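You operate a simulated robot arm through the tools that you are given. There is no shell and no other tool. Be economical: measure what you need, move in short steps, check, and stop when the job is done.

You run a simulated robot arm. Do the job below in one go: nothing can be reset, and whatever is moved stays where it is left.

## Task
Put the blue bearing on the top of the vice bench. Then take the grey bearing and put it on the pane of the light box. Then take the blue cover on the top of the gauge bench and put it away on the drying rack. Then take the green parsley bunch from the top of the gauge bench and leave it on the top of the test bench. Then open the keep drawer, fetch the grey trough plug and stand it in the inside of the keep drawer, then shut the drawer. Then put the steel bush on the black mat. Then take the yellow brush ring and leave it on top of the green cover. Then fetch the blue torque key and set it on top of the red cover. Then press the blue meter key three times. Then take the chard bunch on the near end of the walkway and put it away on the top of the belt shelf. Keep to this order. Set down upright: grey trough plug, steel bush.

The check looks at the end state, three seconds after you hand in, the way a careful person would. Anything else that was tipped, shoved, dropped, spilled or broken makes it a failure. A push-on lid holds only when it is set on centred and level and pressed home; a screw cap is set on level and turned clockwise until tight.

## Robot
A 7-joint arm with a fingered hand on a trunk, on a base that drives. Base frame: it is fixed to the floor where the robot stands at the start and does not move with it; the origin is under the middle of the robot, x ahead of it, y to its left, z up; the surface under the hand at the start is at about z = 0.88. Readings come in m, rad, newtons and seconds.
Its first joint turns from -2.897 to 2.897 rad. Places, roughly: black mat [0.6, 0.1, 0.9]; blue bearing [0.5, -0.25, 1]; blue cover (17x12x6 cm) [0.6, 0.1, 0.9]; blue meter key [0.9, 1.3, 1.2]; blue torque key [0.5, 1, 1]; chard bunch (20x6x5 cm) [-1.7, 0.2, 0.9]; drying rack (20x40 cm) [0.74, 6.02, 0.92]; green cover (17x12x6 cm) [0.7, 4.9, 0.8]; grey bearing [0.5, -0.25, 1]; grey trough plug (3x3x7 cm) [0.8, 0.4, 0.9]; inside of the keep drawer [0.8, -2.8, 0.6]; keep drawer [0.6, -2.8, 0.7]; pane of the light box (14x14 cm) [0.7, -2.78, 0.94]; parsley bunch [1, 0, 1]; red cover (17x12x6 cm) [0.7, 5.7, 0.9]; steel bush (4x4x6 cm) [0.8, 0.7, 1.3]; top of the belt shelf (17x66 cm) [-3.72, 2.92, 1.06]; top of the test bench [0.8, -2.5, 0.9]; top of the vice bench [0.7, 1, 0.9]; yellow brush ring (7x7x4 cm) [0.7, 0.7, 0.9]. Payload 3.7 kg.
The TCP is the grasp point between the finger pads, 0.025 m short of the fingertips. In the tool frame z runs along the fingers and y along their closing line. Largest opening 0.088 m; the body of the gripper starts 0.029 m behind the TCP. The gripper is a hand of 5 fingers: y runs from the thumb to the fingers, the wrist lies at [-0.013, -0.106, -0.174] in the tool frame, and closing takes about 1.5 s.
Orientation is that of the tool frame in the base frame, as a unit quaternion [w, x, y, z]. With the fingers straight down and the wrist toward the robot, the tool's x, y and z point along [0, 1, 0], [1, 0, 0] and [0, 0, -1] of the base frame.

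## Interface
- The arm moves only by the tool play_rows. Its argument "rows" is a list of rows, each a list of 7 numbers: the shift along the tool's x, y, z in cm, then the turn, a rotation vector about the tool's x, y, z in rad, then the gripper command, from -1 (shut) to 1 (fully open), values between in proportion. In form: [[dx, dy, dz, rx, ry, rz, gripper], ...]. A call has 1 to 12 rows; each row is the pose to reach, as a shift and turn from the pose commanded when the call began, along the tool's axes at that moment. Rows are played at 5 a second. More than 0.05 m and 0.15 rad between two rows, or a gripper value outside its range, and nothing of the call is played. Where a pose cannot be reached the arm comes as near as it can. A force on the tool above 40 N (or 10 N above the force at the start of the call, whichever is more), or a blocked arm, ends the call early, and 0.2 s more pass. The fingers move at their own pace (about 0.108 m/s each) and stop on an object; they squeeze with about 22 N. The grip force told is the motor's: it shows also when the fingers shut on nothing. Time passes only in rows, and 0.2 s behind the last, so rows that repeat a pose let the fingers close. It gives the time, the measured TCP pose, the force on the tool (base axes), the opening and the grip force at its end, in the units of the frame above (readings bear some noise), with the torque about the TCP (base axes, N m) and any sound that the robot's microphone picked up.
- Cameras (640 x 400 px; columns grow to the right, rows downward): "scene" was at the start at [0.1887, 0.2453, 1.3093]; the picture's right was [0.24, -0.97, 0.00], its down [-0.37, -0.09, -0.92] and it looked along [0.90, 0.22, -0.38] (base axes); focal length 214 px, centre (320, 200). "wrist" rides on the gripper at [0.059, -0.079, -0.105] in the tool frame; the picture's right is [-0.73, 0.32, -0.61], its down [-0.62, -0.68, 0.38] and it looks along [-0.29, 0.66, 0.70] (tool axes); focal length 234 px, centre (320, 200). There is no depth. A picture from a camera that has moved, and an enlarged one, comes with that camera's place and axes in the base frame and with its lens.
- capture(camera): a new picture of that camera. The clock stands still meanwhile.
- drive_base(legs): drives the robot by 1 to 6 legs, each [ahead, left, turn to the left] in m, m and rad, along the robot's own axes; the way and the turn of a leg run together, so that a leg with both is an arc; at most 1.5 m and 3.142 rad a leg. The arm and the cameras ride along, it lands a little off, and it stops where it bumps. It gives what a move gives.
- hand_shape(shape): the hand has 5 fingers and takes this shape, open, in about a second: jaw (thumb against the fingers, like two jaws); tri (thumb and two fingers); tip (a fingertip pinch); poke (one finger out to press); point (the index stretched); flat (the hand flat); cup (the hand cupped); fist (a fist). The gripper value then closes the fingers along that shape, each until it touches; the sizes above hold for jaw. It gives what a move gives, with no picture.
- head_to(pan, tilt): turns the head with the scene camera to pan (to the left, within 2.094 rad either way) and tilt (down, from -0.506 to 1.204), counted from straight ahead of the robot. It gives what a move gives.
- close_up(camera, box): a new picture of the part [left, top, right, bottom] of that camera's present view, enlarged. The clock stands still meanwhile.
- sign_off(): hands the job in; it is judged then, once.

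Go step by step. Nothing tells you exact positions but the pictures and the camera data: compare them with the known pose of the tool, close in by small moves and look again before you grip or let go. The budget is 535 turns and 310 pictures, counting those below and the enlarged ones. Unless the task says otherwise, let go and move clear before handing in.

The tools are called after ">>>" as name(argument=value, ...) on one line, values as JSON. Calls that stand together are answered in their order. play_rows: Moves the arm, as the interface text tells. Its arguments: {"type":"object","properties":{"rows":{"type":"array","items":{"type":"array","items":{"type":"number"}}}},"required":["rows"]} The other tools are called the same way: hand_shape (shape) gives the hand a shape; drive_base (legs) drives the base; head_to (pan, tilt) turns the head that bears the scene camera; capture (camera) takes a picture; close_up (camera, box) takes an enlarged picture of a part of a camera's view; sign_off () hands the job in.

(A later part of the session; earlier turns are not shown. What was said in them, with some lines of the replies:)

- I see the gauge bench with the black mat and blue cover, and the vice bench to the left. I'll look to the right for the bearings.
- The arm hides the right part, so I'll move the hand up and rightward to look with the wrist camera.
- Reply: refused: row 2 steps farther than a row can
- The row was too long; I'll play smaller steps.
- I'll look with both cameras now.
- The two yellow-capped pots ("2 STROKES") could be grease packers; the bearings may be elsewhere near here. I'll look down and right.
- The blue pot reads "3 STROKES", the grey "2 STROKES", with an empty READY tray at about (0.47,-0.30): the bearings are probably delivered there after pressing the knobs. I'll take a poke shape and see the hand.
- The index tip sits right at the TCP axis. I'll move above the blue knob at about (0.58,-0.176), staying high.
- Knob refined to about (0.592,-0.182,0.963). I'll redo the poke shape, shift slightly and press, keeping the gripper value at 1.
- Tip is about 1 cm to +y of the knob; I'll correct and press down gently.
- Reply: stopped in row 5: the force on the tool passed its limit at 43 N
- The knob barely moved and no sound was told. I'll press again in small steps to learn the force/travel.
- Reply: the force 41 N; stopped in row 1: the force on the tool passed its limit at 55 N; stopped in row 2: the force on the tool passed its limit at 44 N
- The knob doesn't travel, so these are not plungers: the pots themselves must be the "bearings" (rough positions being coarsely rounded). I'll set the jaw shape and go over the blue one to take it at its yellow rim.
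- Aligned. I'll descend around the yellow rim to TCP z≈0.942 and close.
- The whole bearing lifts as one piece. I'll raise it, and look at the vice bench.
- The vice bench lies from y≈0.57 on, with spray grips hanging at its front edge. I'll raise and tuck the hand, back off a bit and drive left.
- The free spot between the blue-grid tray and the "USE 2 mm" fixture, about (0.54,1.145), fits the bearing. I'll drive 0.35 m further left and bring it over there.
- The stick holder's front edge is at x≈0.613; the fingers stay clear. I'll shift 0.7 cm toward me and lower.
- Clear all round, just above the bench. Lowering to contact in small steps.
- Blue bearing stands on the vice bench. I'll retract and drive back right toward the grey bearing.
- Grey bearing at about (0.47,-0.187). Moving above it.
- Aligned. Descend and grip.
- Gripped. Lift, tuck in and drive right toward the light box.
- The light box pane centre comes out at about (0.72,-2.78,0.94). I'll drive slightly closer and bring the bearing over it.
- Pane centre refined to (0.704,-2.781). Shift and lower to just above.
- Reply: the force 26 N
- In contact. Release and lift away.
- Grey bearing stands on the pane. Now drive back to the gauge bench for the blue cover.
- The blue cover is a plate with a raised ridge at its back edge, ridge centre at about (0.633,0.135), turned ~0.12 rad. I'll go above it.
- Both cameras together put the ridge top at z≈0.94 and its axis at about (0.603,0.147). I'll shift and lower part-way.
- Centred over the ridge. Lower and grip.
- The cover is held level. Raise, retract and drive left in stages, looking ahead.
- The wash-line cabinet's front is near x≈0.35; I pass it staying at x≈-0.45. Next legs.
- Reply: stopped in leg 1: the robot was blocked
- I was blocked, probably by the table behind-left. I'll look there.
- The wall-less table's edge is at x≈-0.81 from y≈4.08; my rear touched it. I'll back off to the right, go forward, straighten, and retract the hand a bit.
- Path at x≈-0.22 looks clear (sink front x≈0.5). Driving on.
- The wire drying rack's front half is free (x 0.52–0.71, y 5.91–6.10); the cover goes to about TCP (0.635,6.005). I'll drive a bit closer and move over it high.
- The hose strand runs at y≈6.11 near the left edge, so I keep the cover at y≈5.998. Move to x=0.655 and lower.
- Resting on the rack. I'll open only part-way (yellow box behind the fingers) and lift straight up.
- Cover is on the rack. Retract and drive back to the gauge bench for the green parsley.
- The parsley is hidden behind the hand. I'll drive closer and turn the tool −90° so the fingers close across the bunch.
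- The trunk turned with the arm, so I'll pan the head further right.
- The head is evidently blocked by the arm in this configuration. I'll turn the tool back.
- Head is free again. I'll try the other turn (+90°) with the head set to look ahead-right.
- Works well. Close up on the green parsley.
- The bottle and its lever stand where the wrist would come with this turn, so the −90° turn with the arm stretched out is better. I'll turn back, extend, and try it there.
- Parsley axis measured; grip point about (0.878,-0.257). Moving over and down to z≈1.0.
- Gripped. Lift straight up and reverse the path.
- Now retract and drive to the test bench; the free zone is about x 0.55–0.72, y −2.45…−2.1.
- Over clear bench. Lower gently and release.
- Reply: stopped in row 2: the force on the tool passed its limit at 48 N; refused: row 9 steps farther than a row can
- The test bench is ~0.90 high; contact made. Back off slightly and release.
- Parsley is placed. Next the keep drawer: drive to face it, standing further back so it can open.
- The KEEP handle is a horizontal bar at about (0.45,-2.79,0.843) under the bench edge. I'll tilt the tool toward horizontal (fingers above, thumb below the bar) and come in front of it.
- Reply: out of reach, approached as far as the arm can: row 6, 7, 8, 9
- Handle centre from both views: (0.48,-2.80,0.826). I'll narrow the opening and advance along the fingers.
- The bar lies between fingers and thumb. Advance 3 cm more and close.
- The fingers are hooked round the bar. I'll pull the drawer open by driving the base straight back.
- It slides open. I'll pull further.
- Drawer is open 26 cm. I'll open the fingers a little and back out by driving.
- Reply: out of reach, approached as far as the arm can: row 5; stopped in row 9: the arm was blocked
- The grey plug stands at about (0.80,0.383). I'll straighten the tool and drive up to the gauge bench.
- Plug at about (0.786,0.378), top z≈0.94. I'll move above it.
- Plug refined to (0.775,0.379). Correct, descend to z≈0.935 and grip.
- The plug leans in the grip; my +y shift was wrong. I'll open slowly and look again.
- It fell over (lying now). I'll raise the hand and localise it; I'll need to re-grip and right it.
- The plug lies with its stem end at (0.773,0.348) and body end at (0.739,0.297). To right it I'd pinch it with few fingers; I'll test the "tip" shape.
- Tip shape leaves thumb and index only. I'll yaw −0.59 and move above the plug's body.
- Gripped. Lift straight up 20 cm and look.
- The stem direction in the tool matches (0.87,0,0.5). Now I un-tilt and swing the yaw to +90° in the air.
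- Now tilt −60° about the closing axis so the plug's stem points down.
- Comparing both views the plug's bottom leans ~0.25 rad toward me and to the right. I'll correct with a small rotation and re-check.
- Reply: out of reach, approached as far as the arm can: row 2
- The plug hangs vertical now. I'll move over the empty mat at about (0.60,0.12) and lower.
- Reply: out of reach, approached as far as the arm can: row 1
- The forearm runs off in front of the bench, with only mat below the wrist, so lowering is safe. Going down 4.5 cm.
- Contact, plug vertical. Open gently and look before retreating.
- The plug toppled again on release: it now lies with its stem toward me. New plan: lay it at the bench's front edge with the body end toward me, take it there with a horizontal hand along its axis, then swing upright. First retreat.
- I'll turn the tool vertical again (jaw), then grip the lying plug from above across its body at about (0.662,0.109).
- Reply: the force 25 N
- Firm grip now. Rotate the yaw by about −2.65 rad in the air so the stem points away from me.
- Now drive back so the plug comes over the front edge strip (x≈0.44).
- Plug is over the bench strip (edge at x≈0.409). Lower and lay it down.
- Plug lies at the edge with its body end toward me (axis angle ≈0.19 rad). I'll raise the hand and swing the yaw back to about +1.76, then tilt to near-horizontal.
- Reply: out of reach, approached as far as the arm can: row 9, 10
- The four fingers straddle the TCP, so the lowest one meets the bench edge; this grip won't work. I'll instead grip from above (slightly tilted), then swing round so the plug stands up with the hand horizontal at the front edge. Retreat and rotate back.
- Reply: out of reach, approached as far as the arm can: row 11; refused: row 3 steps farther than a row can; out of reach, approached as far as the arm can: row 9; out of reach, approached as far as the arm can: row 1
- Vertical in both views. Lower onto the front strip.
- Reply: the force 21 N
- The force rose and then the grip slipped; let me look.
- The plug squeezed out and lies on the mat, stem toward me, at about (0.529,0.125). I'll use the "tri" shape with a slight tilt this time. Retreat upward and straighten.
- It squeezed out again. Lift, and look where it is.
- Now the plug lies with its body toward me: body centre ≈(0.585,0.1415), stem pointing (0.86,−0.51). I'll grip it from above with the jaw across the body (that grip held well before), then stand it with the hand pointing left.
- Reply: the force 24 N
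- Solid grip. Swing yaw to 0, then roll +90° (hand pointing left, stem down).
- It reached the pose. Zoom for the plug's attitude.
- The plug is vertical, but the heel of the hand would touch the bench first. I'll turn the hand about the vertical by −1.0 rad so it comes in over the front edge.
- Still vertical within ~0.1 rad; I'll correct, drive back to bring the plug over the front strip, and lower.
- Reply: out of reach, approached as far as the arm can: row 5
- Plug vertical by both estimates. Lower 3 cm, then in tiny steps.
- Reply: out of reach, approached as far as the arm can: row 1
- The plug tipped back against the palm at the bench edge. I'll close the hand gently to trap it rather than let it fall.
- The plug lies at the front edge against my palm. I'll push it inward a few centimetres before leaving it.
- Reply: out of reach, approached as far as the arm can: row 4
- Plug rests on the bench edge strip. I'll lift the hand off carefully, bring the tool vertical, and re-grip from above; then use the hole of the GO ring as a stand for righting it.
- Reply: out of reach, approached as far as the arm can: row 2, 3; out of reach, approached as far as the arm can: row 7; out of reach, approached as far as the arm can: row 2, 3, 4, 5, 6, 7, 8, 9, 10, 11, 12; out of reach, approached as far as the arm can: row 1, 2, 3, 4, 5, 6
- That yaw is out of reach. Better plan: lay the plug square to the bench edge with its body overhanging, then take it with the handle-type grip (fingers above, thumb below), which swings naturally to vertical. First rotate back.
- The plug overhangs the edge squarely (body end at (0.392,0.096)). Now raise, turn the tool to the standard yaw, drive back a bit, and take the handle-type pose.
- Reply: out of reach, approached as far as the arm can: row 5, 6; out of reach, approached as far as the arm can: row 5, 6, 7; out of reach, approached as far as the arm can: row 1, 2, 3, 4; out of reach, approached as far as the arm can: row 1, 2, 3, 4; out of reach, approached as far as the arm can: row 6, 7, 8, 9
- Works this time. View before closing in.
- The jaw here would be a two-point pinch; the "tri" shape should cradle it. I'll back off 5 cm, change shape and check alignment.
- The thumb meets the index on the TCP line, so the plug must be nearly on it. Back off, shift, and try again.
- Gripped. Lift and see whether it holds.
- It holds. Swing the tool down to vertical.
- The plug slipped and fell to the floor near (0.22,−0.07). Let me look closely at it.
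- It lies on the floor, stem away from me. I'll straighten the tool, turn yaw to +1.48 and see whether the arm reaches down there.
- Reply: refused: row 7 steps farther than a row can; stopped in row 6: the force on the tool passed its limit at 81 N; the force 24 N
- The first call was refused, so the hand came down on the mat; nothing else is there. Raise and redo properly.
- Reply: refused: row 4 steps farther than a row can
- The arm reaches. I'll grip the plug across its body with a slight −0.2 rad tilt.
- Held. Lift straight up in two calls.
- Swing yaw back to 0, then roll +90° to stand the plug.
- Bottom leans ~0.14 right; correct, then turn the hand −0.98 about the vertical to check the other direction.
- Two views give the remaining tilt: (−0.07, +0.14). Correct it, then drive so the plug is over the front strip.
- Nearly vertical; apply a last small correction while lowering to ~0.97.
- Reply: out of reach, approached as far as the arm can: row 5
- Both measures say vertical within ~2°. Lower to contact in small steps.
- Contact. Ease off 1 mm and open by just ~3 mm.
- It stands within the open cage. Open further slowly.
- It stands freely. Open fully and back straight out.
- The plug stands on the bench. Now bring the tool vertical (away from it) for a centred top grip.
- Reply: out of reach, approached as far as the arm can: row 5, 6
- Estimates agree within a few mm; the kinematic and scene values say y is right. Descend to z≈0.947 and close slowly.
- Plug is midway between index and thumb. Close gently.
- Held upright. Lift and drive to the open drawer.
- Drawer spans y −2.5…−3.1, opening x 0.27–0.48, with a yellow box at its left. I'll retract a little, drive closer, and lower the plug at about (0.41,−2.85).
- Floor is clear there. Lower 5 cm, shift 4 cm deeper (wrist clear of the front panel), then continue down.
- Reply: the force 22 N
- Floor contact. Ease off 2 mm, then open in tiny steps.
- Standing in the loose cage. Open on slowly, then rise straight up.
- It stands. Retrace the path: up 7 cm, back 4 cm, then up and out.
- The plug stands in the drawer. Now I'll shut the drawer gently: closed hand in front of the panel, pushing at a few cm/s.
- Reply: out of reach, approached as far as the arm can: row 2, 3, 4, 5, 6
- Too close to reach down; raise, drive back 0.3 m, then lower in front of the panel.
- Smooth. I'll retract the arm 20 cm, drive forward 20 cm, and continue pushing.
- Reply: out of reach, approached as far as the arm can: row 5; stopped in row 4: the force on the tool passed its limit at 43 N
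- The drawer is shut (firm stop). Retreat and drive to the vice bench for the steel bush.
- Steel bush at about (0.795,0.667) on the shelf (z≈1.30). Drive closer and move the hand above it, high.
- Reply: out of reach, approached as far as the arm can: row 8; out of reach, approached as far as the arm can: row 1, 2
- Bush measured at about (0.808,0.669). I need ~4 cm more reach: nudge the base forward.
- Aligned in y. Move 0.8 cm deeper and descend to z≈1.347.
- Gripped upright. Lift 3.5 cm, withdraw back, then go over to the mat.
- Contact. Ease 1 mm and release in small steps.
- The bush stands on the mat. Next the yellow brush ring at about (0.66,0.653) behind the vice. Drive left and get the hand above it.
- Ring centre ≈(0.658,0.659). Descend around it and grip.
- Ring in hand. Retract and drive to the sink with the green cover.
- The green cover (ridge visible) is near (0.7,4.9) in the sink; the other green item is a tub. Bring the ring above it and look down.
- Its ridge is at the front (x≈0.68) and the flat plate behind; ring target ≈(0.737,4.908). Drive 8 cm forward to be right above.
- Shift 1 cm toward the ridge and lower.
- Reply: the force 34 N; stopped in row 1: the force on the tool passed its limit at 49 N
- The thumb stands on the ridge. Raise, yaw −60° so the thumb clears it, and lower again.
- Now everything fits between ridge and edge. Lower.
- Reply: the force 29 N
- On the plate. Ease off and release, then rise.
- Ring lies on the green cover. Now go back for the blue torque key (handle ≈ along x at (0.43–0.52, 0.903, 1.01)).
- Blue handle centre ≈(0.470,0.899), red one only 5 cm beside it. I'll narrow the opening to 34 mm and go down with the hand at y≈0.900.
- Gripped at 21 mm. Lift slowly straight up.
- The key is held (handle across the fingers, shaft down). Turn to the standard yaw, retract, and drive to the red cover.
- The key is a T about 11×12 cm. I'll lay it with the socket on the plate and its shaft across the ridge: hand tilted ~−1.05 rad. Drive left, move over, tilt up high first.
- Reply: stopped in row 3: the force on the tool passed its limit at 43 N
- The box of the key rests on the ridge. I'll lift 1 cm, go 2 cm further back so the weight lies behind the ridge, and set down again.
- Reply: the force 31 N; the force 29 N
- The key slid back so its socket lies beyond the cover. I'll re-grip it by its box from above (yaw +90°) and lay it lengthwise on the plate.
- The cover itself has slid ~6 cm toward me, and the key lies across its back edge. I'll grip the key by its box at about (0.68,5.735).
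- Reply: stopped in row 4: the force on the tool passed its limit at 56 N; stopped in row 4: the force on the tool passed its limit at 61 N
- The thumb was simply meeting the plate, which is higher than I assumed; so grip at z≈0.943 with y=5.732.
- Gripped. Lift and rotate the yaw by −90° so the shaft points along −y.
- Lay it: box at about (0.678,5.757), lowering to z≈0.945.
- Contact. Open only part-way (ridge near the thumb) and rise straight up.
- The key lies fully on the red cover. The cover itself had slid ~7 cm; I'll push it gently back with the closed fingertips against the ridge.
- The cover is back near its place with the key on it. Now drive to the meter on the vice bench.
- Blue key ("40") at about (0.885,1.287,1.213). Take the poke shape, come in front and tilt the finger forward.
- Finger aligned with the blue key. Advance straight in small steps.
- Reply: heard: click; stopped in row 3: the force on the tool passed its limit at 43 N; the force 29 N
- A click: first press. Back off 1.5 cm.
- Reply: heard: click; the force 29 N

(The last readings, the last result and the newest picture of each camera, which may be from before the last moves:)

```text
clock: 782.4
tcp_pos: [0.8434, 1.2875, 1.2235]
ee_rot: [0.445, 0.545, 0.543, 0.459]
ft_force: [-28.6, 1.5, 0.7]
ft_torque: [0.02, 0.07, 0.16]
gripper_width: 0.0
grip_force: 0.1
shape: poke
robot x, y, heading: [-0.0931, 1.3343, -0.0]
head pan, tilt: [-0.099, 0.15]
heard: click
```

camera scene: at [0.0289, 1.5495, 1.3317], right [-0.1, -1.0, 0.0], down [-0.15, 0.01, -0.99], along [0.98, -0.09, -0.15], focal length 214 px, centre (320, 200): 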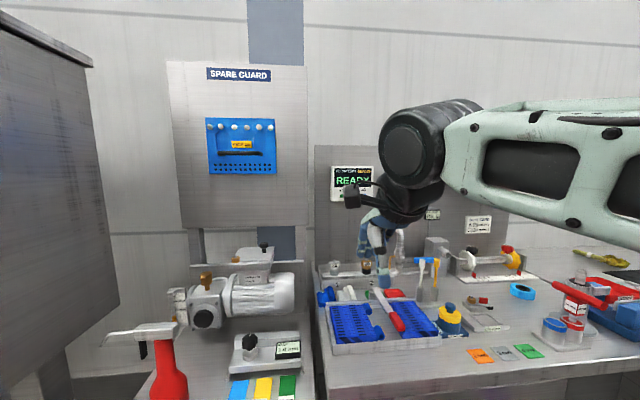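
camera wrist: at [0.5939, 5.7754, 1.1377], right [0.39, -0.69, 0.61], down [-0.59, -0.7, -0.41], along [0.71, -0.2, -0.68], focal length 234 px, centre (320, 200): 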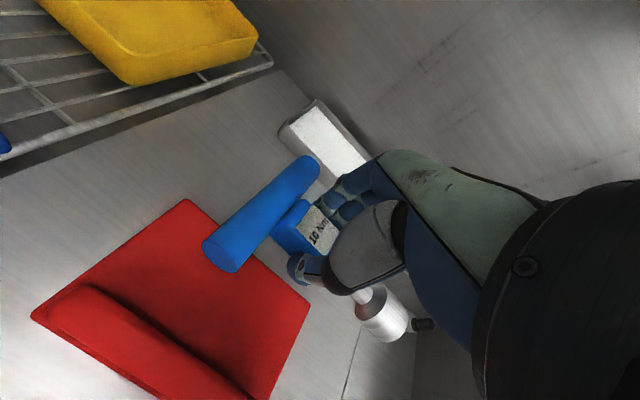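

Second click. Back off and press once more.

>>> play_rows(rows=[[0, -0.1, -0.7, 0, 0, 0, 1], [0, -0.3, -1.5, 0, 0, 0, 1], [0, -0.3, -1.5, 0, 0, 0, 1]])

>>> play_rows(rows=[[0, 0.05, 0.5, 0, 0, 0, 1], [0, 0.15, 1.0, 0, 0, 0, 1], [0, 0.25, 1.45, 0, 0, 0, 1]])

```text
clock: 783.2
tcp_pos: [0.829, 1.2857, 1.2202]
ee_rot: [0.444, 0.546, 0.544, 0.458]
ft_force: [-0.4, -0.7, -0.6]
ft_torque: [-0.03, -0.04, -0.02]
gripper_width: 0.0002
grip_force: 0.1
shape: poke
robot x, y, heading: [-0.0934, 1.3327, 0.002]
head pan, tilt: [-0.099, 0.15]
```

```text
clock: 784.0
tcp_pos: [0.8423, 1.2878, 1.2228]
ee_rot: [0.444, 0.545, 0.544, 0.458]
ft_force: [-26.0, 3.6, -0.6]
ft_torque: [0.0, 0.1, 0.22]
gripper_width: 0.0001
grip_force: 0.0
shape: poke
robot x, y, heading: [-0.0917, 1.336, 0.004]
head pan, tilt: [-0.099, 0.15]
heard: click
```

Three clicks done. Retract, restore the hand, back away and turn round toward the walkway.

>>> play_rows(rows=[[0, 0, -4, 0, 0, 0, 1], [0, 0, -8, 0, 0, 0, 1], [0, 0, -12, 0, 0, 0, 1], [0, 0, -15, 0.14, 0, 0, 1], [0, 0, -18, 0.28, 0, 0, 1], [0, 0, -21, 0.42, 0, 0, 1], [0, 0, -24, 0.56, 0, 0, 1], [0, 0, -27, 0.7, 0, 0, 1], [0, 0, -30, 0.84, 0, 0, 1], [0, 0, -33, 0.98, 0, 0, 1], [0, 0, -36, 1.12, 0, 0, 1], [0, 0, -38, 1.26, 0, 0, 1]])

>>> hand_shape(shape="jaw")

>>> drive_base(legs=[[-0.45, 0, 0], [0, -1.1, 0], [0, 0, 3.14]])

>>> head_to(pan=0.0, tilt=0.35)

>>> capture(camera="scene")

```text
clock: 786.6
tcp_pos: [0.4707, 1.2815, 1.2927]
ee_rot: [0.037, 0.702, 0.709, 0.049]
ft_force: [0.3, 0.4, 0.4]
ft_torque: [0.01, 0.0, 0.0]
gripper_width: 0.0
grip_force: 0.0
shape: poke
robot x, y, heading: [-0.0928, 1.3396, 0.001]
head pan, tilt: [-0.099, 0.15]
```

```text
clock: 787.5
tcp_pos: [0.4711, 1.2818, 1.2925]
ee_rot: [0.038, 0.702, 0.709, 0.05]
ft_force: [-0.3, -0.1, 0.2]
ft_torque: [-0.02, 0.0, -0.02]
gripper_width: 0.0882
grip_force: 0.1
shape: jaw
robot x, y, heading: [-0.0966, 1.3356, 0.0]
head pan, tilt: [-0.099, 0.15]
```

```text
clock: 802.7
tcp_pos: [-1.0982, 0.2966, 1.291]
ee_rot: [0.049, 0.709, -0.703, -0.036]
ft_force: [-0.2, -0.4, 0.1]
ft_torque: [0.0, -0.01, 0.01]
gripper_width: 0.0877
grip_force: 0.0
shape: jaw
robot x, y, heading: [-0.534, 0.2387, -3.141]
head pan, tilt: [-0.099, 0.15]
```

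```text
clock: 803.5
tcp_pos: [-1.099, 0.295, 1.2907]
ee_rot: [0.049, 0.709, -0.703, -0.037]
ft_force: [0.3, 0.5, -0.9]
ft_torque: [-0.01, 0.02, -0.01]
gripper_width: 0.0878
grip_force: 0.1
shape: jaw
robot x, y, heading: [-0.5342, 0.2403, -3.138]
head pan, tilt: [0.0, 0.351]
```

```text
6 pictures are left
camera scene: at [-0.7298, 0.0136, 1.3131], right [0.0, 1.0, 0.0], down [0.34, 0.0, -0.94], along [-0.94, 0.0, -0.34], focal length 214 px, centre (320, 200)
```

scene: 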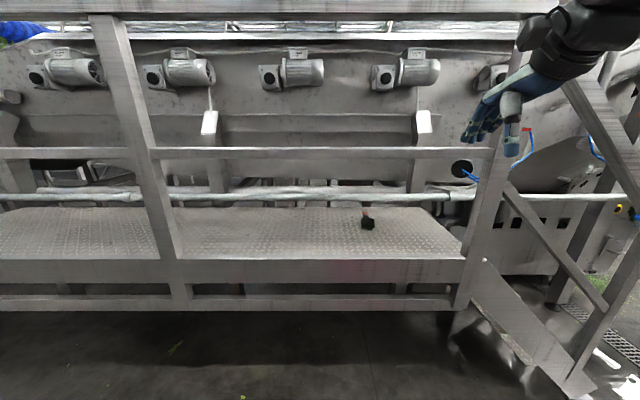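

The chard bunch is at about (−1.63,0.236) behind the railing (mid rail z≈1.23). I'll form a low, forward-tilted hand outside and drive it in under the rail. First yaw +90° and lower.

>>> play_rows(rows=[[0, 0.5, 2, -0.05, 0, -0.13, 1], [0, 1, 4, -0.09, 0, -0.26, 1], [0, 1.5, 6, -0.09, 0, -0.4, 1], [0, 2, 8, -0.09, 0, -0.54, 1], [0, 2.5, 10, -0.09, 0, -0.68, 1], [0, 3, 12, -0.09, 0, -0.82, 1], [0, 3.5, 14, -0.09, 0, -0.96, 1], [0, 4, 16, -0.09, 0, -1.1, 1], [0, 4.5, 18, -0.09, 0, -1.24, 1], [0, 5, 20, -0.09, 0, -1.38, 1], [0, 5.5, 22, -0.09, 0, -1.52, 1], [0, 6, 24, -0.09, 0, -1.57, 1]])

```text
clock: 806.1
tcp_pos: [-1.1875, 0.2915, 1.0605]
ee_rot: [0.038, 0.995, 0.006, -0.09]
ft_force: [0.1, -0.7, 0.2]
ft_torque: [-0.03, 0.01, -0.01]
gripper_width: 0.0879
grip_force: 0.1
shape: jaw
robot x, y, heading: [-0.5349, 0.2397, -3.136]
head pan, tilt: [0.0, 0.351]
```

In this pose the forearm would meet the right-hand post; the opposite yaw (wrist to the left) is better. Swing to −90° while extended outside.

>>> play_rows(rows=[[-0.8, 0, -0.5, 0.01, 0.02, 0.14, 1], [-1.6, 0, -1, 0.02, 0.03, 0.28, 1], [-2.4, 0, -1.5, 0.03, 0.05, 0.42, 1], [-3.2, 0, -2, 0.04, 0.06, 0.56, 1], [-4, 0, -2.5, 0.05, 0.08, 0.7, 1], [-4.8, 0, -3, 0.06, 0.09, 0.84, 1], [-5.6, 0, -3.5, 0.07, 0.1, 0.98, 1], [-6.4, 0, -4, 0.08, 0.11, 1.12, 1], [-7.2, 0, -4.5, 0.08, 0.12, 1.26, 1], [-8, 0, -5, 0.08, 0.12, 1.4, 1], [-8.8, 0, -5.5, 0.08, 0.12, 1.54, 1]])

```text
clock: 808.5
tcp_pos: [-1.2642, 0.2953, 1.1318]
ee_rot: [0.054, 0.722, -0.69, 0.015]
ft_force: [0.3, -0.4, 0.5]
ft_torque: [-0.04, 0.01, -0.04]
gripper_width: 0.0881
grip_force: 0.0
shape: jaw
robot x, y, heading: [-0.534, 0.2387, -3.137]
head pan, tilt: [0.0, 0.351]
```

>>> play_rows(rows=[[0, 0.5, 0, 0.057, -0.0965, 0, 1]])

>>> play_rows(rows=[[0, 0, 0, 0, 0, 0.14, 1], [0, 0, 0, 0, 0, 0.28, 1], [0, 0, 0, 0, 0, 0.42, 1], [0, 0, 0, 0, 0, 0.56, 1], [0, 0, 0, 0, 0, 0.7, 1], [0, 0, 0, 0, 0, 0.84, 1], [0, 0, 0, 0, 0, 0.98, 1], [0, 0, 0, 0, 0, 1.12, 1], [0, 0, 0, 0, 0, 1.26, 1], [0, 0, 0, 0, 0, 1.4, 1], [0, 0, 0, 0, 0, 1.54, 1]])

>>> play_rows(rows=[[0, 0, 1, 0, 0.12, 0, 1], [0, 0, 3, 0, 0.24, 0, 1], [0, 0, 5, 0, 0.36, 0, 1], [0, 0, 7, 0, 0.48, 0, 1], [0, 0, 9, 0, 0.6, 0, 1]])

```text
clock: 808.9
tcp_pos: [-1.2686, 0.2951, 1.131]
ee_rot: [-0.001, 0.723, -0.691, 0.0]
ft_force: [0.3, 0.4, -0.4]
ft_torque: [-0.03, -0.01, -0.03]
gripper_width: 0.0881
grip_force: 0.1
shape: jaw
robot x, y, heading: [-0.5363, 0.24, -3.139]
head pan, tilt: [0.0, 0.351]
```

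```text
clock: 811.3
tcp_pos: [-1.2683, 0.2945, 1.1312]
ee_rot: [0.001, -0.037, 0.999, 0.001]
ft_force: [0.2, 0.0, -0.1]
ft_torque: [0.0, 0.04, -0.02]
gripper_width: 0.0882
grip_force: 0.0
shape: jaw
robot x, y, heading: [-0.5351, 0.2405, -3.139]
head pan, tilt: [0.0, 0.351]
```

```text
clock: 812.5
tcp_pos: [-1.2697, 0.2938, 1.0414]
ee_rot: [-0.295, -0.037, 0.955, -0.01]
ft_force: [0.4, -0.1, 0.2]
ft_torque: [0.01, 0.0, 0.0]
gripper_width: 0.088
grip_force: 0.2
shape: jaw
robot x, y, heading: [-0.5366, 0.2392, -3.14]
head pan, tilt: [0.0, 0.351]
```

>>> play_rows(rows=[[-1.2, -2, 2, 0, 0, 0, 1], [-2.4, -4, 4, 0, 0, 0, 1], [-3.6, -5.8, 6, 0, 0, 0, 1]])

>>> drive_base(legs=[[0.2, 0, 0]])

>>> capture(camera="scene")

```text
clock: 813.3
tcp_pos: [-1.2686, 0.2368, 0.9712]
ee_rot: [-0.296, -0.037, 0.954, -0.012]
ft_force: [-1.1, -0.7, -0.1]
ft_torque: [0.0, -0.01, 0.0]
gripper_width: 0.088
grip_force: 0.1
shape: jaw
robot x, y, heading: [-0.536, 0.2408, -3.142]
head pan, tilt: [0.0, 0.351]
```

```text
clock: 814.9
tcp_pos: [-1.4674, 0.2337, 0.9708]
ee_rot: [-0.294, -0.037, 0.955, -0.012]
ft_force: [0.5, 0.0, -1.1]
ft_torque: [0.03, 0.01, -0.01]
gripper_width: 0.0879
grip_force: 0.0
shape: jaw
robot x, y, heading: [-0.7356, 0.2406, -3.142]
head pan, tilt: [0.0, 0.351]
```

```text
5 pictures are left
camera scene: at [-0.9293, 0.0127, 1.3131], right [0.0, 1.0, 0.0], down [0.34, 0.0, -0.94], along [-0.94, 0.0, -0.34], focal length 214 px, centre (320, 200)
```

scene: 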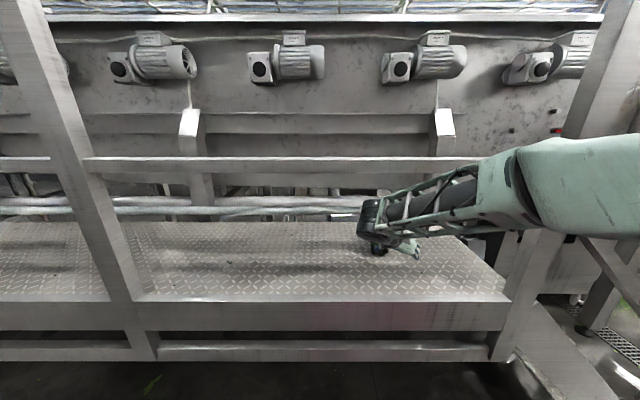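

The forearm passes under the mid rail. I'll extend the arm rather than drive further.

>>> play_rows(rows=[[3, 0.3, 2.1, 0, 0, 0, 1], [6.1, 0.5, 4.2, 0, 0, 0, 1], [9.2, 0.8, 6.2, 0, 0, 0, 1], [12.2, 1.1, 8.3, 0, 0, 0, 1]])

>>> capture(camera="wrist")

```text
clock: 815.9
tcp_pos: [-1.5942, 0.2324, 0.9696]
ee_rot: [-0.289, -0.043, 0.956, -0.009]
ft_force: [-0.3, -0.1, 0.1]
ft_torque: [0.02, 0.02, -0.01]
gripper_width: 0.0879
grip_force: 0.0
shape: jaw
robot x, y, heading: [-0.7301, 0.2405, -3.139]
head pan, tilt: [0.0, 0.351]
```

```text
4 pictures are left
camera wrist: at [-1.5767, 0.1526, 1.0888], right [0.91, 0.4, 0.11], down [0.37, -0.65, -0.67], along [-0.2, 0.65, -0.74], focal length 234 px, centre (320, 200)
```

wrist: 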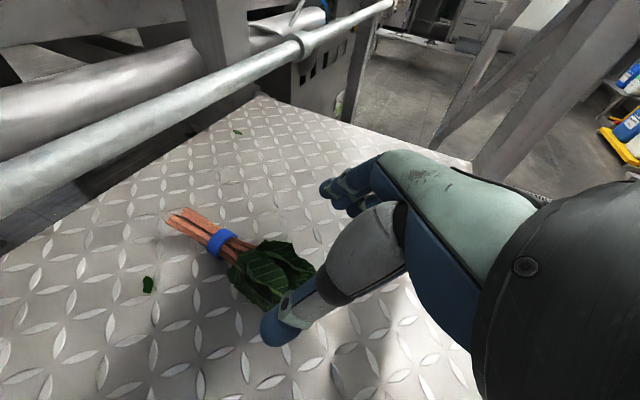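

Bunch axis along x at y≈0.232; grip point x≈−1.66 between band and leaves. Move in and down.

>>> play_rows(rows=[[0.5, 0.1, 2.8, 0, 0, 0, 1], [1.0, 0.2, 5.6, 0, 0, 0, 1], [1.4, 0.2, 7.8, 0, 0, 0, 1]])

```text
clock: 816.7
tcp_pos: [-1.6571, 0.2346, 0.9219]
ee_rot: [-0.296, -0.038, 0.954, -0.011]
ft_force: [0.1, 0.7, 0.4]
ft_torque: [0.02, 0.05, -0.02]
gripper_width: 0.0879
grip_force: 0.1
shape: jaw
robot x, y, heading: [-0.7329, 0.2413, -3.138]
head pan, tilt: [0.0, 0.351]
```

>>> play_rows(rows=[[-0.5, 0, 0.7, 0, 0, 0, 1], [-0.9, 0, 1.3, 0, 0, 0, 1], [-0.9, 0, 1.3, 0, 0, 0, 0.2], [-0.9, 0, 1.3, 0, 0, 0, -1], [-0.9, 0, 1.3, 0, 0, 0, -1], [-0.9, 0, 1.3, 0, 0, 0, -1], [-0.9, 0, 1.3, 0, 0, 0, -1], [-0.9, 0, 1.3, 0, 0, 0, -1]])

```text
clock: 818.5
tcp_pos: [-1.6715, 0.2322, 0.8974]
ee_rot: [-0.295, -0.037, 0.955, -0.011]
ft_force: [-0.3, 0.5, 0.1]
ft_torque: [0.02, 0.0, -0.02]
gripper_width: 0.0
grip_force: 22.4
shape: jaw
robot x, y, heading: [-0.7323, 0.2428, -3.135]
head pan, tilt: [0.0, 0.351]
```

The fingers closed above it: the platform is lower than thought. Open, lower 2 cm more and close again.

>>> play_rows(rows=[[0, 0, 0, 0, 0, 0, 0], [0, 0, 0, 0, 0, 0, 1], [0, 0, 0, 0, 0, 0, 1], [0, 0, 0, 0, 0, 0, 1]])

>>> play_rows(rows=[[-0.6, 0, 0.8, 0, 0, 0, 1], [-1.2, 0, 1.7, 0, 0, 0, 1]])

```text
clock: 819.5
tcp_pos: [-1.6714, 0.2328, 0.8986]
ee_rot: [-0.295, -0.037, 0.955, -0.012]
ft_force: [0.2, 1.1, -0.3]
ft_torque: [0.01, -0.03, 0.04]
gripper_width: 0.0876
grip_force: 0.1
shape: jaw
robot x, y, heading: [-0.7374, 0.2419, -3.138]
head pan, tilt: [0.0, 0.351]
```

```text
clock: 820.1
tcp_pos: [-1.6727, 0.2315, 0.8791]
ee_rot: [-0.294, -0.037, 0.955, -0.012]
ft_force: [-0.8, -0.4, 1.1]
ft_torque: [-0.04, 0.02, -0.04]
gripper_width: 0.0878
grip_force: 0.0
shape: jaw
robot x, y, heading: [-0.7327, 0.2396, -3.136]
head pan, tilt: [0.0, 0.351]
```

>>> play_rows(rows=[[-0.3, 0, 0.4, 0, 0, 0, 1], [-0.6, 0, 0.85, 0, 0, 0, 1]])

```text
clock: 820.7
tcp_pos: [-1.6724, 0.2314, 0.8699]
ee_rot: [-0.296, -0.038, 0.954, -0.012]
ft_force: [0.0, -3.7, 19.9]
ft_torque: [0.08, -0.12, -0.16]
gripper_width: 0.088
grip_force: 0.1
shape: jaw
robot x, y, heading: [-0.736, 0.2394, -3.139]
head pan, tilt: [0.0, 0.351]
```

>>> play_rows(rows=[[0.2, 0, -0.3, 0, 0, 0, 1], [0.2, 0, -0.3, 0, 0, 0, 0.2], [0.2, 0, -0.3, 0, 0, 0, -1], [0.2, 0, -0.3, 0, 0, 0, -1], [0.2, 0, -0.3, 0, 0, 0, -1], [0.2, 0, -0.3, 0, 0, 0, -1], [0.2, 0, -0.3, 0, 0, 0, -1], [0.2, 0, -0.3, 0, 0, 0, -1]])

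```text
clock: 822.5
tcp_pos: [-1.6711, 0.2311, 0.8718]
ee_rot: [-0.294, -0.038, 0.955, -0.011]
ft_force: [1.3, 2.4, 7.8]
ft_torque: [0.4, -0.07, -0.03]
gripper_width: 0.0289
grip_force: 21.8
shape: jaw
robot x, y, heading: [-0.736, 0.2426, -3.136]
head pan, tilt: [0.0, 0.351]
```

Gripped (29 mm). Lift 8 cm, draw the arm back and drive out.

>>> play_rows(rows=[[1.1, 0, -1.7, 0, 0, 0, -1], [2.2, 0, -3.3, 0, 0, 0, -1], [3.4, 0, -5, 0, 0, 0, -1], [4.5, 0, -6.6, 0, 0, 0, -1], [1.5, -0.3, -8.7, 0, 0, 0, -1], [-1.6, -0.5, -10.8, 0, 0, 0, -1], [-4.7, -0.8, -12.8, 0, 0, 0, -1], [-7.7, -1.1, -14.9, 0, 0, 0, -1]])

>>> drive_base(legs=[[-0.4, 0, 0]])

>>> close_up(camera="wrist", box=[100, 130, 420, 330])

```text
clock: 824.3
tcp_pos: [-1.5229, 0.2327, 0.9514]
ee_rot: [-0.295, -0.037, 0.955, -0.012]
ft_force: [0.4, 0.5, -1.2]
ft_torque: [-0.04, -0.01, 0.02]
gripper_width: 0.0286
grip_force: 22.0
shape: jaw
robot x, y, heading: [-0.7352, 0.2411, -3.137]
head pan, tilt: [0.0, 0.351]
```

```text
clock: 826.8
tcp_pos: [-1.1196, 0.2338, 0.9515]
ee_rot: [-0.294, -0.037, 0.955, -0.011]
ft_force: [-0.1, -0.5, -1.5]
ft_torque: [0.01, -0.03, 0.02]
gripper_width: 0.0289
grip_force: 21.9
shape: jaw
robot x, y, heading: [-0.3351, 0.2433, -3.136]
head pan, tilt: [0.0, 0.351]
```

```text
2.00 times, centred on (260, 230) of wrist
camera zoom: at [-1.1025, 0.1537, 1.0706], right [0.91, 0.4, 0.09], down [0.35, -0.66, -0.67], along [-0.2, 0.64, -0.74], focal length 468 px, centre (440, 140)
```

zoom: 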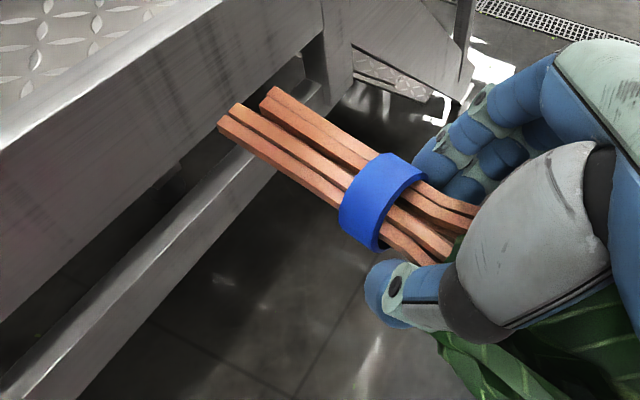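

Chard in hand. Raise and retract, then drive toward y≈2.2 and look at the belt shelf.

>>> play_rows(rows=[[0.3, 0, -4.6, 0, 0, 0, -1], [0.6, 0, -9.2, 0, 0, 0, -1], [0.9, 0, -13.8, 0, 0, 0, -1], [1.1, 0, -18.4, 0, 0, 0, -1], [1.4, 0, -23, 0, 0, 0, -1]])

>>> drive_base(legs=[[0, -1.4, 0], [0, -0.7, 0]])

>>> head_to(pan=-0.2, tilt=0.2)

>>> capture(camera="scene")

```text
clock: 828.0
tcp_pos: [-1.0013, 0.2427, 1.1498]
ee_rot: [-0.294, -0.037, 0.955, -0.012]
ft_force: [-1.2, 0.7, -0.5]
ft_torque: [-0.01, -0.03, 0.02]
gripper_width: 0.0285
grip_force: 21.7
shape: jaw
robot x, y, heading: [-0.3293, 0.2392, -3.135]
head pan, tilt: [0.0, 0.351]
```

```text
clock: 838.4
tcp_pos: [-0.9815, 2.3601, 1.1497]
ee_rot: [-0.295, -0.026, 0.955, -0.008]
ft_force: [-0.9, -0.4, -0.9]
ft_torque: [0.01, 0.02, 0.01]
gripper_width: 0.0283
grip_force: 22.3
shape: jaw
robot x, y, heading: [-0.3138, 2.3419, 3.125]
head pan, tilt: [0.0, 0.351]
```

```text
clock: 839.1
tcp_pos: [-0.982, 2.3591, 1.1494]
ee_rot: [-0.295, -0.026, 0.955, -0.007]
ft_force: [0.1, -1.6, -1.2]
ft_torque: [0.0, -0.01, -0.03]
gripper_width: 0.0287
grip_force: 22.0
shape: jaw
robot x, y, heading: [-0.3137, 2.3454, 3.119]
head pan, tilt: [-0.201, 0.201]
```

```text
2 pictures are left
camera scene: at [-0.5103, 2.1379, 1.327], right [0.22, 0.98, 0.0], down [0.2, -0.04, -0.98], along [-0.96, 0.22, -0.2], focal length 214 px, centre (320, 200)
```

scene: 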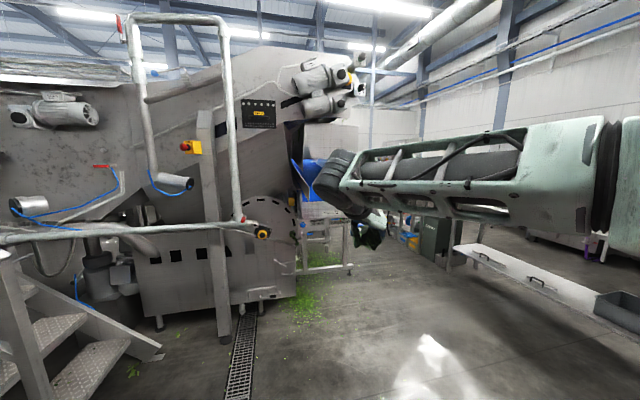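

The shelf is beyond the machine's outfeed; the free corridor is at y≈3–4. I'll drive along y≈3.55 and look from there.

>>> drive_base(legs=[[0, -1.2, 0.02], [1.5, 0, 0], [0.7, 0, 0]])

```text
clock: 855.6
tcp_pos: [-3.1401, 3.5725, 1.1498]
ee_rot: [-0.295, -0.036, 0.955, -0.012]
ft_force: [0.7, 0.5, -1.1]
ft_torque: [0.0, 0.01, 0.02]
gripper_width: 0.0285
grip_force: 21.9
shape: jaw
robot x, y, heading: [-2.4701, 3.5659, 3.139]
head pan, tilt: [-0.201, 0.201]
```

>>> head_to(pan=0.5, tilt=0.25)

>>> capture(camera="scene")

```text
clock: 856.7
tcp_pos: [-3.1405, 3.5724, 1.1486]
ee_rot: [-0.296, -0.036, 0.955, -0.01]
ft_force: [-0.2, -0.5, -0.4]
ft_torque: [0.02, -0.01, 0.03]
gripper_width: 0.0286
grip_force: 22.1
shape: jaw
robot x, y, heading: [-2.4696, 3.5687, 3.14]
head pan, tilt: [0.499, 0.25]
```

```text
1 pictures are left
camera scene: at [-2.654, 3.2977, 1.3225], right [-0.48, 0.88, 0.0], down [0.22, 0.12, -0.97], along [-0.85, -0.46, -0.25], focal length 214 px, centre (320, 200)
```

scene: 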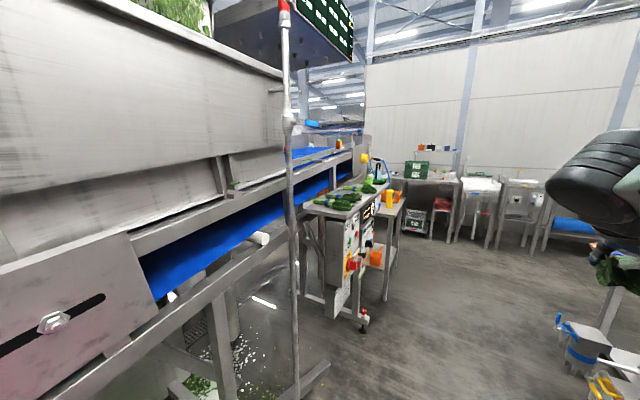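

The belt shelf (long side along x, x −3.4…−4.1, y 2.83…3.0, z 1.06) carries a few green bunches. I'll approach from the +y side. First bring the tool to vertical, standard yaw.

>>> play_rows(rows=[[0, 0, -1, 0, -0.14, 0, -1], [0, 0, -2, 0, -0.28, 0, -1], [0, 0, -3, 0, -0.42, 0, -1], [0, 0, -4, 0, -0.56, 0, -1], [0, 0, -4, 0, -0.6, 0, -1]])

>>> play_rows(rows=[[0, 0, 0, 0, 0, -0.14, -1], [0, 0, 0, 0, 0, -0.28, -1], [0, 0, 0, 0, 0, -0.42, -1], [0, 0, 0, 0, 0, -0.56, -1], [0, 0, 0, 0, 0, -0.7, -1], [0, 0, 0, 0, 0, -0.84, -1], [0, 0, 0, 0, 0, -0.98, -1], [0, 0, 0, 0, 0, -1.12, -1], [0, 0, 0, 0, 0, -1.26, -1], [0, 0, 0, 0, 0, -1.4, -1], [0, 0, 0, 0, 0, -1.5, -1]])

>>> drive_base(legs=[[1.15, -0.08, 0], [0, 0, 1.571]])

```text
clock: 857.9
tcp_pos: [-3.1172, 3.5738, 1.1835]
ee_rot: [0.002, -0.037, 0.999, 0.0]
ft_force: [0.2, -0.4, -0.3]
ft_torque: [0.03, 0.01, -0.02]
gripper_width: 0.0285
grip_force: 22.1
shape: jaw
robot x, y, heading: [-2.4692, 3.5732, 3.141]
head pan, tilt: [0.499, 0.25]
```

```text
clock: 860.3
tcp_pos: [-3.1168, 3.5733, 1.1837]
ee_rot: [-0.001, 0.709, -0.705, 0.0]
ft_force: [-0.3, 0.1, -1.1]
ft_torque: [-0.01, 0.01, -0.02]
gripper_width: 0.0284
grip_force: 22.5
shape: jaw
robot x, y, heading: [-2.4687, 3.5701, 3.14]
head pan, tilt: [0.499, 0.25]
```

```text
clock: 868.0
tcp_pos: [-4.1787, 3.303, 1.1823]
ee_rot: [-0.002, 0.879, -0.477, 0.0]
ft_force: [0.0, -0.1, -1.6]
ft_torque: [-0.02, 0.02, 0.02]
gripper_width: 0.0282
grip_force: 22.6
shape: jaw
robot x, y, heading: [-3.6318, 3.6482, -2.568]
head pan, tilt: [0.499, 0.25]
stopped in leg 2: the robot was blocked; the commanded pose is now the measured one
```

The turn was blocked at −2.57, but the shelf is within sideways reach from here. I'll swing the arm over to (−3.75,2.92) at z≈1.25, turning the bunch parallel to the shelf.

>>> play_rows(rows=[[0, 0, -4, 0, 0, -0.05, -1], [3.5, -1, -6.5, 0, 0, -0.13, -1], [7.8, -2.1, -7, 0, 0, -0.22, -1], [12.2, -3.3, -7, 0, 0, -0.31, -1], [16.7, -4.5, -7, 0, 0, -0.4, -1], [21.2, -5.8, -7, 0, 0, -0.49, -1], [25.7, -7, -7, 0, 0, -0.58, -1], [30.2, -8.2, -7, 0, 0, -0.67, -1], [34.7, -9.4, -7, 0, 0, -0.76, -1], [39.2, -10.7, -7, 0, 0, -0.85, -1], [43.7, -11.9, -7, 0, 0, -0.93, -1], [48.2, -13.1, -7, 0, 0, -0.995, -1]])

```text
clock: 870.6
tcp_pos: [-3.8079, 2.971, 1.2551]
ee_rot: [-0.001, 1.0, 0.0, 0.001]
ft_force: [-0.3, -0.1, -0.3]
ft_torque: [-0.03, 0.02, -0.01]
gripper_width: 0.0281
grip_force: 22.1
shape: jaw
robot x, y, heading: [-3.6324, 3.6469, -2.575]
head pan, tilt: [0.499, 0.25]
```

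Last picture from the wrist, above the shelf.

>>> capture(camera="wrist")

```text
0 pictures are left
camera wrist: at [-3.7481, 3.0472, 1.3591], right [-0.73, -0.32, 0.61], down [-0.62, 0.68, -0.38], along [-0.29, -0.66, -0.7], focal length 234 px, centre (320, 200)
```

wrist: 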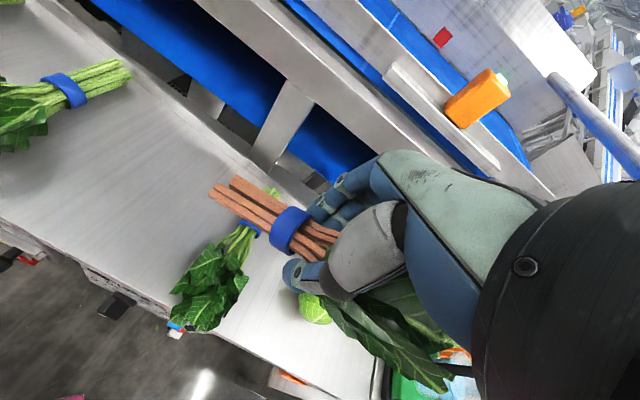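

There is a free gap of ~17 cm between two bunches around x≈−3.667 (shelf y 2.79–3.015). I'll turn the bunch across the shelf (stems to the back) above that gap.

>>> play_rows(rows=[[1.3, 0.9, 0, 0, 0, 0.14, -1], [2.6, 1.8, 0, 0, 0, 0.28, -1], [3.9, 2.7, 0, 0, 0, 0.42, -1], [5.2, 3.5, 0, 0, 0, 0.56, -1], [6.5, 4.4, 0, 0, 0, 0.7, -1], [7.8, 5.3, 0, 0, 0, 0.84, -1], [9, 6.2, 0, 0, 0, 0.98, -1], [10.3, 7, 0, 0, 0, 1.12, -1], [11.6, 7.9, 0, 0, 0, 1.26, -1], [12.9, 8.8, 0, 0, 0, 1.4, -1], [14.1, 9.6, 0, 0, 0, 1.54, -1], [14.1, 9.6, 0, 0, 0, 1.57, -1]])

```text
clock: 873.2
tcp_pos: [-3.6958, 2.9306, 1.1418]
ee_rot: [-0.001, 0.707, -0.707, 0.0]
ft_force: [-0.4, -0.4, 1.5]
ft_torque: [-0.12, 0.1, -0.02]
gripper_width: 0.0276
grip_force: 22.4
shape: jaw
out of reach, approached as far as the arm can: row 8, 9, 10, 11, 12
robot x, y, heading: [-3.6331, 3.6479, -2.567]
head pan, tilt: [0.499, 0.25]
```

>>> play_rows(rows=[[0, -0.5, -3, 0, 0.1, 0, -1], [1, -1.2, -5, 0, 0.2, 0, -1], [2, -2, -6, 0, 0.3, 0, -1]])

```text
clock: 874.0
tcp_pos: [-3.6747, 2.9111, 1.2004]
ee_rot: [0.105, 0.7, -0.699, 0.106]
ft_force: [-0.1, -0.2, -0.8]
ft_torque: [-0.03, -0.01, -0.02]
gripper_width: 0.028
grip_force: 22.3
shape: jaw
robot x, y, heading: [-3.6298, 3.6486, -2.569]
head pan, tilt: [0.499, 0.25]
```

>>> play_rows(rows=[[0.7, -0.3, 1.6, 0, 0.1, 0, -1], [1.3, -0.5, 3.2, 0, 0.2, 0, -1], [2.0, -0.8, 4.8, 0, 0.3, 0, -1]])

```text
clock: 874.8
tcp_pos: [-3.6662, 2.8771, 1.1608]
ee_rot: [0.208, 0.676, -0.675, 0.21]
ft_force: [-0.4, -0.1, -1.0]
ft_torque: [0.01, 0.0, -0.03]
gripper_width: 0.0279
grip_force: 22.6
shape: jaw
robot x, y, heading: [-3.6362, 3.6474, -2.565]
head pan, tilt: [0.499, 0.25]
```

Exactly over the gap with the bunch level. Lower 5.5 cm, then in small steps.

>>> play_rows(rows=[[-1.1, 0, 1.6, 0, 0, 0, -1], [-2.1, 0, 3.1, 0, 0, 0, -1], [-3.1, 0, 4.5, 0, 0, 0, -1]])

>>> play_rows(rows=[[-0.23, 0, 0.33, 0, 0, 0, -1], [-0.45, 0, 0.66, 0, 0, 0, -1]])

```text
clock: 875.6
tcp_pos: [-3.6656, 2.8776, 1.1062]
ee_rot: [-0.209, -0.675, 0.676, -0.21]
ft_force: [0.6, 1.8, 6.6]
ft_torque: [-0.3, 0.01, 0.02]
gripper_width: 0.0279
grip_force: 21.8
shape: jaw
robot x, y, heading: [-3.6315, 3.6467, -2.571]
head pan, tilt: [0.499, 0.25]
```

```text
clock: 876.2
tcp_pos: [-3.6664, 2.8776, 1.0971]
ee_rot: [-0.208, -0.675, 0.676, -0.209]
ft_force: [-0.1, 0.3, 2.8]
ft_torque: [0.05, -0.04, 0.01]
gripper_width: 0.0259
grip_force: 22.3
shape: jaw
robot x, y, heading: [-3.6363, 3.6474, -2.566]
head pan, tilt: [0.499, 0.25]
```

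>>> play_rows(rows=[[-0.2, 0, 0.3, 0, 0, 0, -1], [-0.34, 0, 0.5, 0, 0, 0, -1]])

```text
clock: 876.8
tcp_pos: [-3.668, 2.8774, 1.0942]
ee_rot: [-0.21, -0.675, 0.676, -0.21]
ft_force: [-2.9, -2.2, 24.0]
ft_torque: [0.28, 0.23, 0.05]
gripper_width: 0.025
grip_force: 21.9
shape: jaw
robot x, y, heading: [-3.6281, 3.6524, -2.568]
head pan, tilt: [0.499, 0.25]
```

On the shelf. Ease off, open part-way and rise vertically.

>>> play_rows(rows=[[0.17, 0, -0.25, 0, 0, 0, -1], [0.17, 0, -0.25, 0, 0, 0, -0.3], [0.17, 0, -0.25, 0, 0, 0, -0.1], [0.17, 0, -0.25, 0, 0, 0, 0.1], [0.17, 0, -0.25, 0, 0, 0, 0.3], [0.17, 0, -0.25, 0, 0, 0, 0.3]])

>>> play_rows(rows=[[0.6, 0, -0.9, 0, 0, 0, 0.3], [1.7, 0, -2.5, 0, 0, 0, 0.3], [3.4, 0, -5, 0, 0, 0, 0.3], [5.6, 0, -8.2, 0, 0, 0, 0.3], [7.9, 0, -11.5, 0, 0, 0, 0.3]])

```text
clock: 878.2
tcp_pos: [-3.6674, 2.8779, 1.0957]
ee_rot: [0.208, 0.676, -0.675, 0.21]
ft_force: [4.0, 0.2, 12.1]
ft_torque: [0.15, 0.22, -0.08]
gripper_width: 0.0568
grip_force: 0.1
shape: jaw
robot x, y, heading: [-3.6325, 3.6462, -2.571]
head pan, tilt: [0.499, 0.25]
```

```text
clock: 879.4
tcp_pos: [-3.6652, 2.877, 1.2355]
ee_rot: [0.209, 0.676, -0.675, 0.209]
ft_force: [0.6, -0.7, -0.1]
ft_torque: [0.02, 0.0, 0.0]
gripper_width: 0.0569
grip_force: 0.0
shape: jaw
robot x, y, heading: [-3.6355, 3.649, -2.573]
head pan, tilt: [0.499, 0.25]
```

Released and clear. Draw the hand back toward me, then hand in.

>>> play_rows(rows=[[-2, 0, -3.5, 0, 0, 0, 0.3], [-5, 0, -6.5, 0, 0, 0, 0.3], [-8, 0, -9.5, 0, 0, 0, 0.3], [-11, 0, -12.5, 0, 0, 0, 0.3], [-13.7, 0, -15.4, 0, 0, 0, 0.3]])

>>> sign_off()

```text
clock: 880.6
tcp_pos: [-3.6813, 3.0696, 1.2842]
ee_rot: [-0.212, -0.666, 0.685, -0.206]
ft_force: [0.4, -0.5, 0.3]
ft_torque: [0.01, 0.0, -0.02]
gripper_width: 0.0571
grip_force: 0.1
shape: jaw
robot x, y, heading: [-3.6315, 3.6504, -2.569]
head pan, tilt: [0.499, 0.25]
```

```text
The job is handed in.
```

I did all ten steps in order and handed the job in, but it wasn't clean: the plug (twice while standing it) was tipped and dropped on the floor, the red cover was moved, and two results went unchecked.

- **Grey trough plug:** It tipped over several times and once fell to the floor before I stood it upright in the keep drawer. I pushed the drawer shut slowly until it stopped firmly, but I couldn't see inside afterwards to confirm it is still standing.
- **Red cover:** It slid about 7 cm while I was placing the torque key. I pushed it back roughly 6 cm, and it now sits slightly turned with the key lying on it.
- **Chard bunch:** I laid it on the belt shelf in a gap between two other bunches. The pictures had run out, so I judged the release by feel only.
- **Bumps on the way:** The base was stopped twice while driving, once against a table by the sink and once while turning beside the belt shelf. I don't know whether anything moved there.

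The two bearings, blue cover, parsley, steel bush and brush ring all looked correctly placed in the last pictures. Each of the three presses of the blue meter key gave a click.
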